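You operate a simulated robot arm through the tools that you are given. There is no shell and no other tool. Be economical: measure what you need, move in short steps, check, and stop when the job is done.

Carry out the task below with a simulated robot arm. There is one attempt and no reset: what you move stays moved.

JOB
Stand the 6 mm spacer from the glue bench top beside the thick gauge. It goes on the side that lies toward x -0.3, y +1.0 (a direction in the base frame), with about 3 cm between them.

It is judged by the outcome, as a careful person would: the job done as asked, and still so three seconds after it is handed in. It fails if anything else is knocked over, pushed out of place, dropped, spilled or broken.

ROBOT AND FRAMES
A 6-joint arm with a two-finger parallel gripper, fixed in place. Base frame: the origin is at the foot of the arm, x ahead of it, y to its left, z up; the work surface is at about z = 86. Units: cm, degrees, N and s.
With the tool pointing down near the work surface it reaches from about 26 to 68 cm from the base axis. Its first joint turns from -66.0 to 66.0 degrees. Payload 2.9 kg.
The TCP is the grasp point between the finger pads, 3 cm short of the fingertips. In the tool frame z runs along the fingers and y along their closing line. The gripper opens to 11 cm. The fingers are 2 cm wide and 1 cm thick; the gripper's body (4.8 by 11.2 cm) begins 5.5 cm behind the TCP.
Orientation is that of the tool frame in the base frame, as a unit quaternion [x, y, z, w]. With the fingers straight down and closing along the base's y, the tool's x points along the base's -x, its y along +y and its z along -z.

CONTROLS
- The arm moves only by the tool send_rows. Its argument "increments" is a list of rows, each a list of 7 numbers: the shift along the tool's x, y, z in mm, then the turn, a rotation vector about the tool's x, y, z in degrees, then the gripper command, from -1 (shut) to 1 (fully open), values between in proportion. In form: [[tx, ty, tz, rx, ry, rz, fingers], ...]. A call has 1 to 12 rows; each row is the pose to reach, as a shift and turn from the pose commanded when the call began, along the tool's axes at that moment. A row lasts 0.2 s, in which the tool goes at most 5 cm and 8.6 degrees; a call with a longer step from one row to the next is refused whole, and so is a gripper value outside its range. A pose out of reach is approached as far as the arm can. The call stops where the force on the tool passes 40 N (or 10 N more than at its start, if that is more) or the arm is blocked; 0.2 s more then pass. Each finger travels about 10.8 cm/s and halts on what it meets, pressing with about 35 N; the grip force reading is that of the motor and also rises with nothing between the fingers. The clock runs only during rows and for 0.2 s after the last one: add rows that repeat a pose to give the fingers time. The reply holds the time, the measured pose of the TCP, the force on the tool along the base axes, the opening and the grip force, in the units named above and with some noise.
- Cameras (640 x 400 px; columns grow to the right, rows downward): "scene" is fixed at [8.12, 43.44, 139.01]; the picture's right is [-0.74, -0.67, 0.00], its down [-0.34, 0.38, -0.86] and it looks along [0.57, -0.64, -0.51] (base axes); focal length 358 px, centre (320, 200). "wrist" rides on the gripper at [-3.6, 0, -5.7] in the tool frame; the picture's right is [0.00, -1.00, 0.00], its down [0.97, 0.00, -0.24] and it looks along [0.24, 0.00, 0.97] (tool axes); focal length 218 px, centre (320, 200).
- grab_frame(camera): a new picture of that camera. It takes no simulated time.
- pixel_to_xyz(camera, pixels): there is no depth. For up to 12 entries [column, row, z] of the newest picture of that camera ("zoom" is the newest enlarged one), the place [x, y] in the base frame at which the ray of that pixel passes the height z, good to about 0.2 cm. It takes no simulated time.
- enlarge(camera, box): a new picture of the part [left, top, right, bottom] of that camera's present view, enlarged. It takes no simulated time.
- finish_job(): hands the job in; it is judged then, once.

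Keep the steps short. Do not move on a guess: measure, check each grasp and each placing, and mend mistakes. In all there are 60 turns and 20 pictures (those below and enlarged ones count). Leave the gripper open and the arm clear of the work at the hand-in unless told otherwise, and finish with a single line.

The tools are called as name(argument=value, ...) on one line, values as JSON. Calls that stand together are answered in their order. send_rows: Moves the arm, as the interface text tells. Its arguments: {"type":"object","properties":{"increments":{"type":"array","items":{"type":"array","items":{"type":"number"}}}},"required":["increments"]} The other tools are called the same way: grab_frame (camera) takes a picture; pixel_to_xyz (camera, pixels) gives the place at which the rays of pixels pass given heights; enlarge (camera, box) takes an enlarged picture of a part of a camera's view; finish_job () hands the job in.

At the start:

```text
time: 0.0
ee_pos: [49.68, 1.76, 118.37]
tool_rot: [0.0, 1.0, 0.0, 0.0]
wrist_force: [0.1, 0.0, -0.2]
opening: 11.02
grip_force: 0.1
```

scene: 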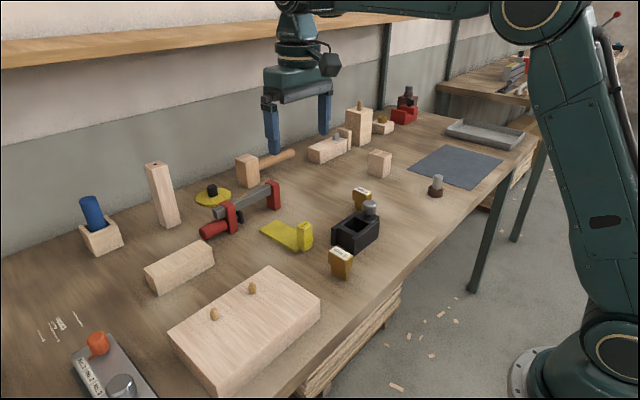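
wrist: 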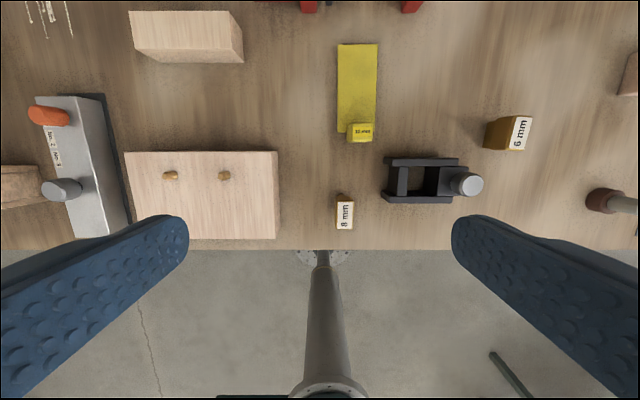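

I can see blocks labelled "6 mm" at wrist (508,133) and "8 mm" at (345,212), and a yellow piece with a label at (360,132). I'll enlarge these to read the labels and shapes.

enlarge(camera="wrist", box=[310, 20, 550, 240])

enlarge(camera="scene", box=[180, 160, 400, 300])

```text
1.82 times, centred on (430, 130) of wrist
```

zoom: 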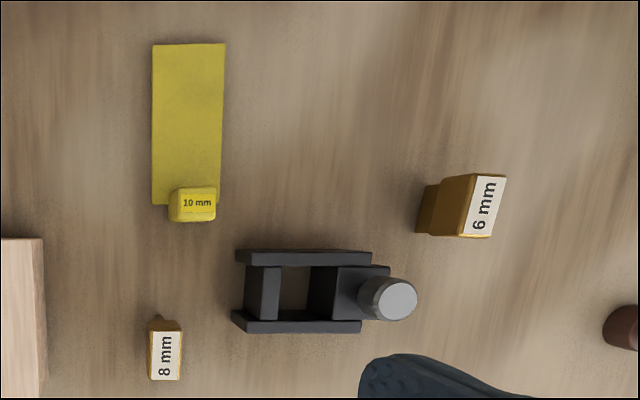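

```text
2.86 times, centred on (290, 230) of scene
```

zoom: 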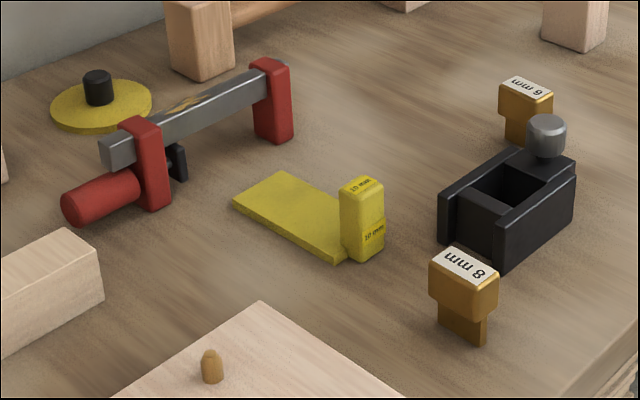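

The yellow gauge is marked 10 mm, so it is the thickest one. It's a flat blade with an upright grip. The 6 mm spacer is a stem with a wider labelled head. I'll triangulate its label, foot and head edges, and the gauge outline, using rays from both views.

pixel_to_xyz(camera="wrist", pixels=[[519.6, 133.8, 90], [519.6, 133.8, 92], [519.6, 133.8, 94], [519.6, 133.8, 96], [372.5, 211, 90], [337.6, 44.5, 86.5], [378, 44, 86.5], [337.6, 132, 86.5], [375.6, 130, 86.5], [360, 132.5, 90], [360, 132.5, 92], [345, 212, 90]])

pixel_to_xyz(camera="zoom", pixels=[[526, 87, 90], [526, 87, 92], [526, 87, 94], [526, 87, 96], [520, 145, 86], [361, 186, 90], [361, 186, 92], [280, 172, 86.5], [234, 202, 86.5], [336, 262, 86], [362, 262, 86], [384, 248, 86]])

```text
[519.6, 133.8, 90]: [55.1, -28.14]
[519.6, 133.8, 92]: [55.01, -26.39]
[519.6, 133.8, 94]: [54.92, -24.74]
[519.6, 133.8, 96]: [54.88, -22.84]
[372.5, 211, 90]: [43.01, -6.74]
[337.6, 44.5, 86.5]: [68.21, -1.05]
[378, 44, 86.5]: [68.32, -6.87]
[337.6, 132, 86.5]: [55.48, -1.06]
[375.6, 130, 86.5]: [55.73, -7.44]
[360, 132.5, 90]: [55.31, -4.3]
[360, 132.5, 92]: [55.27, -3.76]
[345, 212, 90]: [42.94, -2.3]
```

```text
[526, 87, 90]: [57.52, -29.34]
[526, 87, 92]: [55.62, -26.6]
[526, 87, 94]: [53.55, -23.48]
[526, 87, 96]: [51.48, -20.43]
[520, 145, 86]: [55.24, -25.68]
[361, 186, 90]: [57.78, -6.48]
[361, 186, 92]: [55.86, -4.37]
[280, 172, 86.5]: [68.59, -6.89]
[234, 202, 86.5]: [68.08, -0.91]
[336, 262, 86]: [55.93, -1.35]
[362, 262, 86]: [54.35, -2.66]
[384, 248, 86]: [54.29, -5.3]
```

The rays agree. The spacer's top is near z 92.5 at about (55, -26). The gauge lies along x from 54.3 to 68.3 and y from -6.9 to -1, and its grip is at about (55, -4). Next I'll move above the spacer, staying high, to look straight down on it.

send_rows(increments=[[-2, -40, 9, 0, 0, 0, 1], [-4, -80, 18, 0, 0, 0, 1], [-6, -120, 27, 0, 0, 0, 1], [-8, -160, 36, 0, 0, 0, 1], [-10, -200, 46, 0, 0, 0, 1], [-12, -240, 55, 0, 0, 0, 1], [-13, -278, 64, 0, 0, 0, 1], [-13, -278, 64, 0, 0, 0, 1]])

enlarge(camera="wrist", box=[240, 80, 400, 180])

grab_frame(camera="wrist")

```text
time: 1.8
ee_pos: [51.02, -26.34, 111.8]
tool_rot: [0.0, 1.0, 0.0, 0.0]
wrist_force: [-0.3, -0.2, 0.1]
opening: 10.99
grip_force: 0.1
```

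```text
4.00 times, centred on (320, 130) of wrist
```

zoom: 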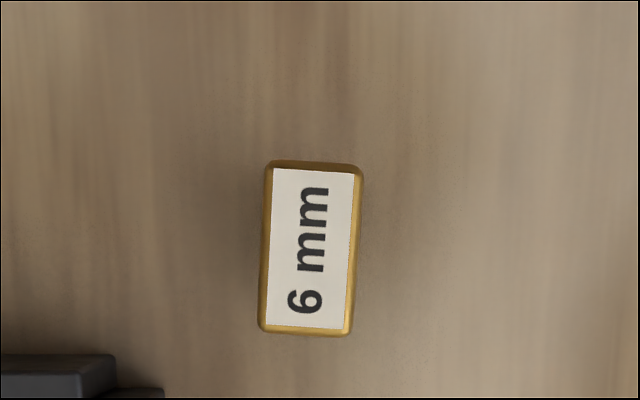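

```text
14 pictures are left
```

wrist: 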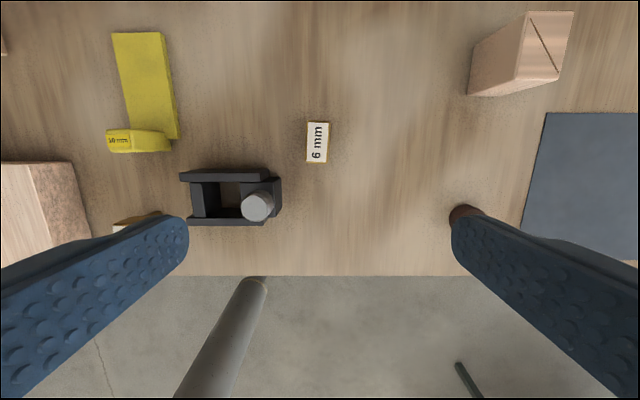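

The spacer's head now sits at zoom columns 257–363 and rows 159–337, tilted slightly. I'll measure its corners at the top height, along with the black clamp near it at zoom (163,390).

pixel_to_xyz(camera="zoom", pixels=[[267, 160, 92.5], [363, 166, 92.5], [352, 337, 92.5], [257, 331, 92.5], [310, 248, 92.5], [310, 248, 92], [310, 248, 93]])

pixel_to_xyz(camera="wrist", pixels=[[283, 178, 90], [283, 212, 90], [258, 205, 93]])

```text
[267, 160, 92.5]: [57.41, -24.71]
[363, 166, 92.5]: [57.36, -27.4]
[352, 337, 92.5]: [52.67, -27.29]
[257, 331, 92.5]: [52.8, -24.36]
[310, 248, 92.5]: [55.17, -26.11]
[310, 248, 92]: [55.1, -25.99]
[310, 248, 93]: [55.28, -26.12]
```

```text
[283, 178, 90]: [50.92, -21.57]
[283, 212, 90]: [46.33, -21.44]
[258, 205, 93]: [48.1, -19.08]
```

The head is 4.65 × 2.75 cm, centred at (55.1, -26.0), with its long axis about 3° clockwise from x. The fingers will close across its narrow sides, along y. I'll move over it, turn 3°, and stop at z≈100 to check.

send_rows(increments=[[-20, 1, 40, 0, 0, 1.5, 0.5], [-41, 2, 80, 0, 0, 3, 0.3], [-41, 2, 118, 0, 0, 3, 0.3], [-41, 2, 118, 0, 0, 3, 0.3], [-41, 2, 118, 0, 0, 3, 0.3]])

grab_frame(camera="wrist")

enlarge(camera="scene", box=[310, 120, 430, 240])

```text
time: 3.0
ee_pos: [54.97, -25.77, 100.16]
tool_rot: [0.027, 1.0, 0.0, 0.0]
wrist_force: [1.1, 0.2, 0.7]
opening: 7.16
grip_force: 0.1
```

```text
13 pictures are left
```

wrist: 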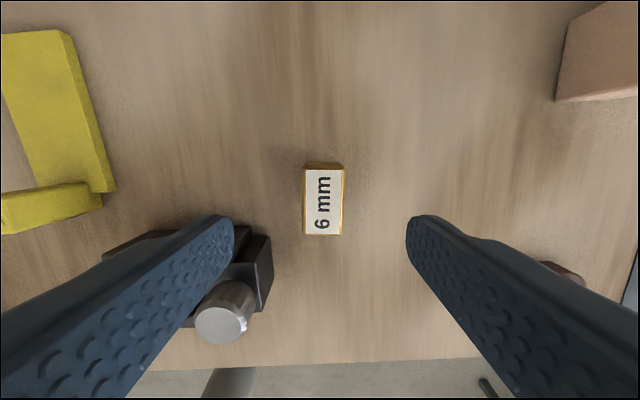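

```text
3.33 times, centred on (370, 180) of scene
```

zoom: 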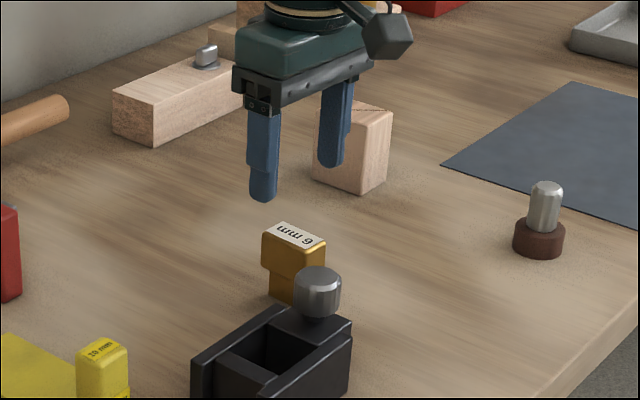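

The spacer is now square in the view, centred at column 323. I'll confirm where its top is from this closer picture.

pixel_to_xyz(camera="wrist", pixels=[[304, 169, 92.5], [343, 169, 92.5], [342, 235, 92.5], [304, 235, 92.5], [323, 202, 92.5]])

pixel_to_xyz(camera="zoom", pixels=[[293, 235, 92.5], [269, 296, 86], [292, 303, 86], [264, 268, 90], [264, 268, 89]])

```text
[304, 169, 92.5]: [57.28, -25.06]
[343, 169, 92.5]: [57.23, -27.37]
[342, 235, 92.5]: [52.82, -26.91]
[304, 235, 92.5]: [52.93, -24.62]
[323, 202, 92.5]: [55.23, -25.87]
```

```text
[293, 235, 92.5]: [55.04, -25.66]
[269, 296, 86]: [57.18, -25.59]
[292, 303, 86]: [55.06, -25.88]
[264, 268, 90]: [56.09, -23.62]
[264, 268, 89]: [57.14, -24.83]
```

The centre reads (55.2, -25.9) and the fingers straddle it evenly. I'll go down 92 mm to TCP z≈91, which leaves the tips 2 cm above the bench with the pads on the head, and then look at the force.

send_rows(increments=[[-1, -1, 30, 0, 0, 0, 0.3], [-2, -1, 60, 0, 0, 0, 0.3], [-2, -1, 80, 0, 0, 0, 0.3], [-2, -1, 92, 0, 0, 0, 0.3], [-2, -1, 92, 0, 0, 0, 0.3]])

```text
time: 4.2
ee_pos: [55.3, -25.92, 90.81]
tool_rot: [0.026, 1.0, 0.0, 0.0]
wrist_force: [0.3, 0.1, 0.1]
opening: 7.17
grip_force: 0.1
```

No contact force, and the pose is as planned. I'll close gradually on the head.

send_rows(increments=[[0, 0, 0, 0, 0, 0, 0.0], [0, 0, 0, 0, 0, 0, -0.3], [0, 0, 0, 0, 0, 0, -0.45], [0, 0, 0, 0, 0, 0, -0.6], [0, 0, 0, 0, 0, 0, -0.8], [0, 0, 0, 0, 0, 0, -1], [0, 0, 0, 0, 0, 0, -1]])

grab_frame(camera="wrist")

```text
time: 5.8
ee_pos: [55.24, -25.88, 90.97]
tool_rot: [0.026, 1.0, -0.001, 0.0]
wrist_force: [0.0, 0.5, 0.8]
opening: 2.73
grip_force: 34.8
```

```text
11 pictures are left
```

wrist: 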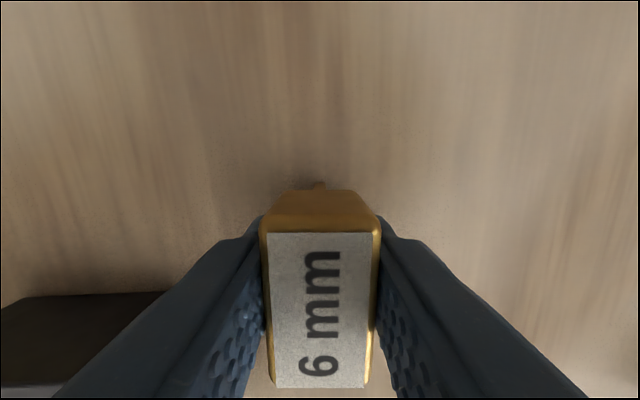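

The grip holds at 2.73 cm, which matches the head width. I'll lift straight up 12 cm and check the hold.

send_rows(increments=[[0, 0, -5, 0, 0, 0, -1], [0, 0, -20, 0, 0, 0, -1], [0, 0, -45, 0, 0, 0, -1], [0, 0, -75, 0, 0, 0, -1], [0, 0, -100, 0, 0, 0, -1], [0, 0, -120, 0, 0, 0, -1], [0, 0, -120, 0, 0, 0, -1]])

grab_frame(camera="scene")

```text
time: 7.4
ee_pos: [55.25, -25.88, 102.89]
tool_rot: [0.027, 1.0, 0.001, -0.001]
wrist_force: [-0.2, -0.3, -1.0]
opening: 2.77
grip_force: 34.8
```

```text
10 pictures are left
```

scene: 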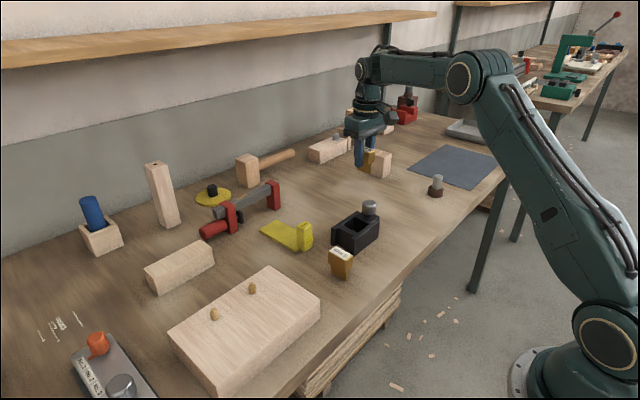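

It is held firmly (2.77 cm, 35 N) and the bench below is undisturbed. The gauge's near long edge is at y≈-1.0 and its centre at about (61.3, -4). Going toward (-0.3, +1.0) with a 3 cm gap gives a spacer centre near (59.1, 3.2). I'll carry it there at height and turn the 3° back.

send_rows(increments=[[-2, 20, 0, 0, 0, 0, -1], [-5, 60, 0, 0, 0, -0.5, -1], [-8, 100, 0, 0, 0, -1, -1], [-11, 140, 0, 0, 0, -1.5, -1], [-14, 180, 0, 0, 0, -2, -1], [-17, 220, 0, 0, 0, -2.5, -1], [-21, 260, 0, 0, 0, -3, -1], [-23, 282, 0, 0, 0, -3, -1], [-23.2, 292.4, 0, 0, 0, -3, -1], [-23.2, 292.4, 0, 0, 0, -3, -1]])

grab_frame(camera="wrist")

enlarge(camera="scene", box=[200, 140, 360, 280])

```text
time: 9.6
ee_pos: [59.27, 3.02, 102.94]
tool_rot: [0.0, 1.0, 0.0, 0.001]
wrist_force: [1.2, -0.1, -0.7]
opening: 2.72
grip_force: 35.2
```

```text
9 pictures are left
```

wrist: 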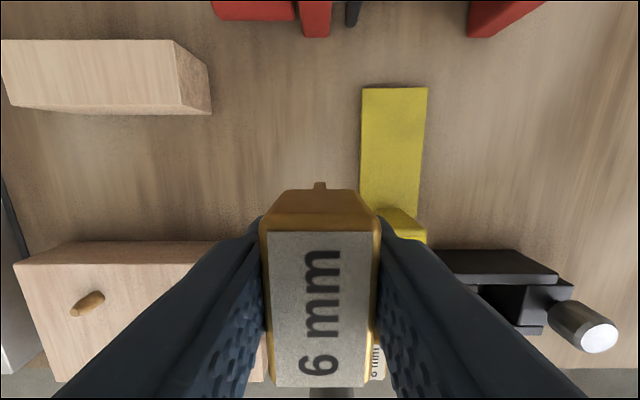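

```text
2.86 times, centred on (280, 210) of scene
```

zoom: 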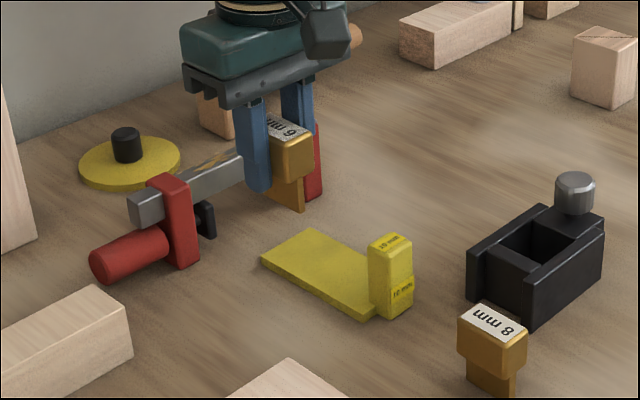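

Still held. I can see the stem under the head is a thin blade, so it has to be put down flat and released gently. First I'll re-measure the gauge edge from this closer picture (361,88 to 360,205).

pixel_to_xyz(camera="wrist", pixels=[[362, 88, 86.8], [428, 88, 86.8], [359, 190, 86.8], [419, 205, 86.8], [218, 245, 90], [427, 242, 89]])

pixel_to_xyz(camera="zoom", pixels=[[310, 228, 86.8], [262, 258, 86.8], [365, 315, 86.8], [370, 320, 86], [412, 305, 86]])

```text
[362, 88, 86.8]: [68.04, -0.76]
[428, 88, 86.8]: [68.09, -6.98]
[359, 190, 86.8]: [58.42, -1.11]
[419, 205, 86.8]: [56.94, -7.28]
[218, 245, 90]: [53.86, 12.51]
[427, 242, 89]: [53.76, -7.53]
```

```text
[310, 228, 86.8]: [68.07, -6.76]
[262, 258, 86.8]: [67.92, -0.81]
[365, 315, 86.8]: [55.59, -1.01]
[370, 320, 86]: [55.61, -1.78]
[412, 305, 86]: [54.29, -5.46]
```

The edge is at y≈-1.0 and the TCP is at (59.27, 3.02), so the head gap is about 2.7 cm and the blade gap about 3.7 cm. I'll shift 1 mm toward +y and -x and descend to just above the bench.

send_rows(increments=[[1, 1, 30, 0, 0, 0, -1], [1, 1, 60, 0, 0, 0, -1], [1, 1, 90, 0, 0, 0, -1], [1, 1, 108, 0, 0, 0, -1], [1, 1, 115, 0, 0, 0, -1], [1, 1, 115, 0, 0, 0, -1]])

```text
time: 11.0
ee_pos: [58.86, 3.35, 91.56]
tool_rot: [0.0, 1.0, 0.0, 0.0]
wrist_force: [0.0, 0.1, 0.0]
opening: 2.75
grip_force: 35.1
```

No contact yet at z 91.56. I'll go down in 1 mm steps and watch the vertical force, expecting the foot to touch near 90.97.

send_rows(increments=[[0, 0, 2, 0, 0, 0, -1], [0, 0, 3, 0, 0, 0, -1], [0, 0, 4, 0, 0, 0, -1], [0, 0, 4, 0, 0, 0, -1]])

```text
time: 12.0
ee_pos: [58.94, 3.31, 90.99]
tool_rot: [0.001, 1.0, 0.0, 0.0]
wrist_force: [-0.2, -0.8, -1.2]
opening: 2.76
grip_force: 35.3
```

send_rows(increments=[[0, 0, 0.5, 0, 0, 0, -1], [0, 0, 1, 0, 0, 0, -1], [0, 0, 1, 0, 0, 0, -1]])

enlarge(camera="scene", box=[220, 170, 340, 260])

```text
time: 12.8
ee_pos: [59.02, 3.35, 90.98]
tool_rot: [0.0, 1.0, 0.001, 0.001]
wrist_force: [1.0, 0.2, -0.3]
opening: 2.73
grip_force: 34.7
```

```text
4.44 times, centred on (280, 215) of scene
```

zoom: 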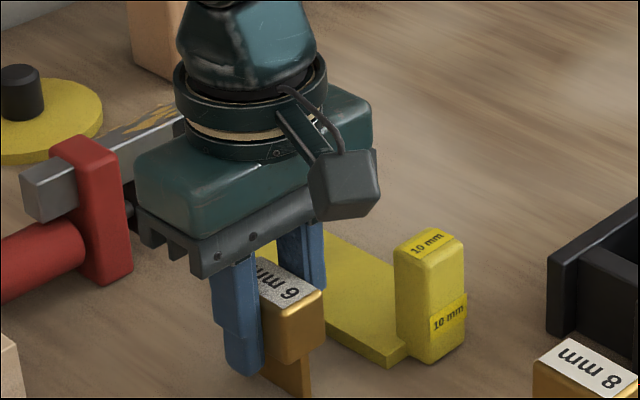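

The arm is back at the grasp height (90.98) with no clear contact force. The blade foot looks to be at the bench. I'll ease down 0.3 mm at a time to find contact.

send_rows(increments=[[0, 0, 0.3, 0, 0, 0, -1], [0, 0, 0.6, 0, 0, 0, -1], [0, 0, 0.6, 0, 0, 0, -1]])

```text
time: 13.6
ee_pos: [59.05, 3.39, 91.02]
tool_rot: [0.001, 1.0, 0.0, 0.0]
wrist_force: [-2.3, -0.2, 4.5]
opening: 2.73
grip_force: 34.7
```

Vertical force has risen to 4.5 N, so the foot is on the bench. I'll open the fingers slowly and evenly to about 4.6 cm, staying clear of the gauge blade.

send_rows(increments=[[0, 0, 0, 0, 0, 0, -0.52], [0, 0, 0, 0, 0, 0, -0.49], [0, 0, 0, 0, 0, 0, -0.46], [0, 0, 0, 0, 0, 0, -0.42], [0, 0, 0, 0, 0, 0, -0.36], [0, 0, 0, 0, 0, 0, -0.28], [0, 0, 0, 0, 0, 0, -0.18], [0, 0, 0, 0, 0, 0, -0.18], [0, 0, 0, 0, 0, 0, -0.18]])

grab_frame(camera="wrist")

```text
time: 15.6
ee_pos: [59.04, 3.31, 90.95]
tool_rot: [0.0, 1.0, 0.001, 0.0]
wrist_force: [0.0, 0.7, 0.4]
opening: 4.49
grip_force: 0.1
```

```text
6 pictures are left
```

wrist: 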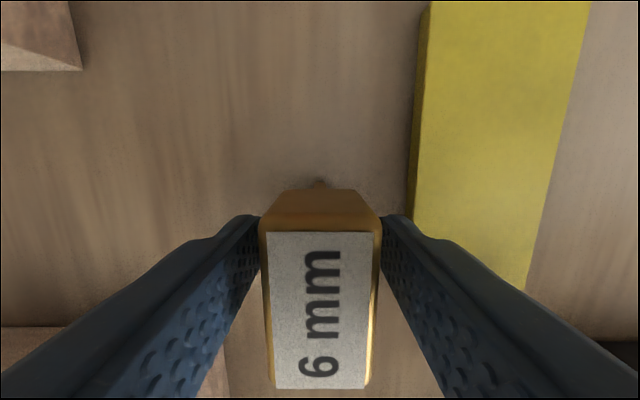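

The spacer stands upright, unchanged in view, with the fingers free (4.49 cm, 0.1 N). I'll raise straight up, slowly at first.

send_rows(increments=[[0, 0, -8, 0, 0, 0, -0.18], [0, 0, -25, 0, 0, 0, -0.18], [0, 0, -45, 0, 0, 0, -0.18], [0, 0, -80, 0, 0, 0, -0.18], [0, 0, -120, 0, 0, 0, 0.3], [0, 0, -160, 0, 0, 0, 1], [0, 0, -200, 0, 0, 0, 1], [0, 0, -200, 0, 0, 0, 1]])

grab_frame(camera="wrist")

enlarge(camera="scene", box=[200, 150, 360, 280])

```text
time: 17.4
ee_pos: [59.03, 3.31, 110.91]
tool_rot: [0.001, 1.0, 0.0, 0.0]
wrist_force: [0.2, 0.1, 0.3]
opening: 11.01
grip_force: 0.0
```

```text
5 pictures are left
```

wrist: 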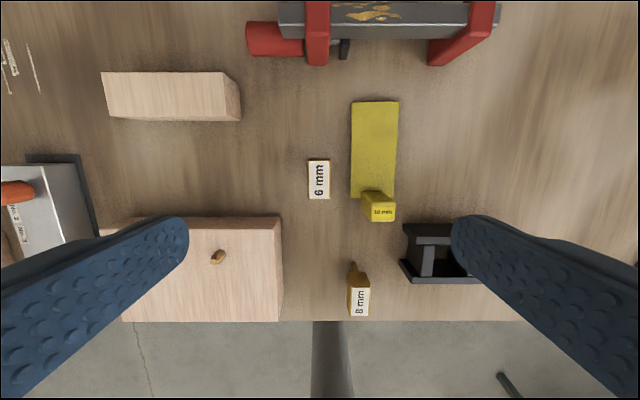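

```text
3.08 times, centred on (280, 215) of scene
```

zoom: 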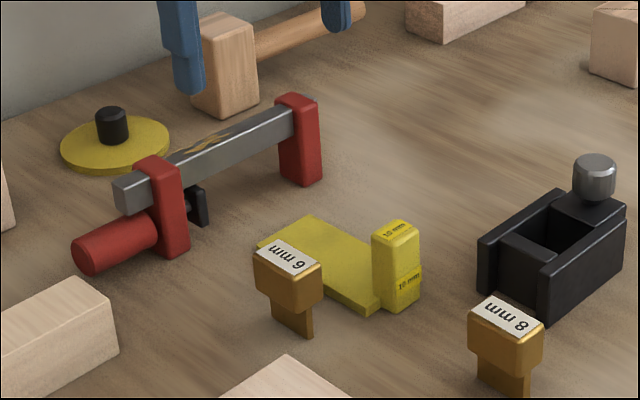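

The spacer is standing at wrist (319,180). I'll measure its final place against the gauge.

pixel_to_xyz(camera="wrist", pixels=[[308, 161, 92.5], [330, 160, 92.5], [330, 199, 92.5], [308, 199, 92.5], [351, 102, 86.8], [351, 196, 86.8], [398, 102, 86.8]])

pixel_to_xyz(camera="zoom", pixels=[[272, 317, 86], [309, 336, 86], [287, 257, 92.5], [258, 246, 86.8], [364, 312, 86.8]])

```text
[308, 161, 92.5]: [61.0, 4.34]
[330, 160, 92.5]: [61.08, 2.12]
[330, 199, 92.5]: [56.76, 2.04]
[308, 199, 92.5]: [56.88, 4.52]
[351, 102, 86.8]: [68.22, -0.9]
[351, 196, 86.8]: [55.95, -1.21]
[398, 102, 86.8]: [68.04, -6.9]
```

```text
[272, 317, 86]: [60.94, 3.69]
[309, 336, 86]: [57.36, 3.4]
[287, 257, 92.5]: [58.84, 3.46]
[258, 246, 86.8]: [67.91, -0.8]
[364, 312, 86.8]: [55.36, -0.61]
```

The near edge of the spacer's head is at y≈2.0 and the gauge's edge is at y≈-1.0, so the gap is about 3 cm. From gauge centre to spacer is about (-2.2, +7.3), which matches the direction asked for. The spacer is upright, everything I can see near it is where it was, and the gripper is open with the arm clear, so I'm handing in.

finish_job()

```text
The job is handed in.
```

The 6 mm spacer stands upright beside the 10 mm gauge, which I took to be the thick one, about 3 cm away on the (-0.3, +1.0) side, and the job is handed in.
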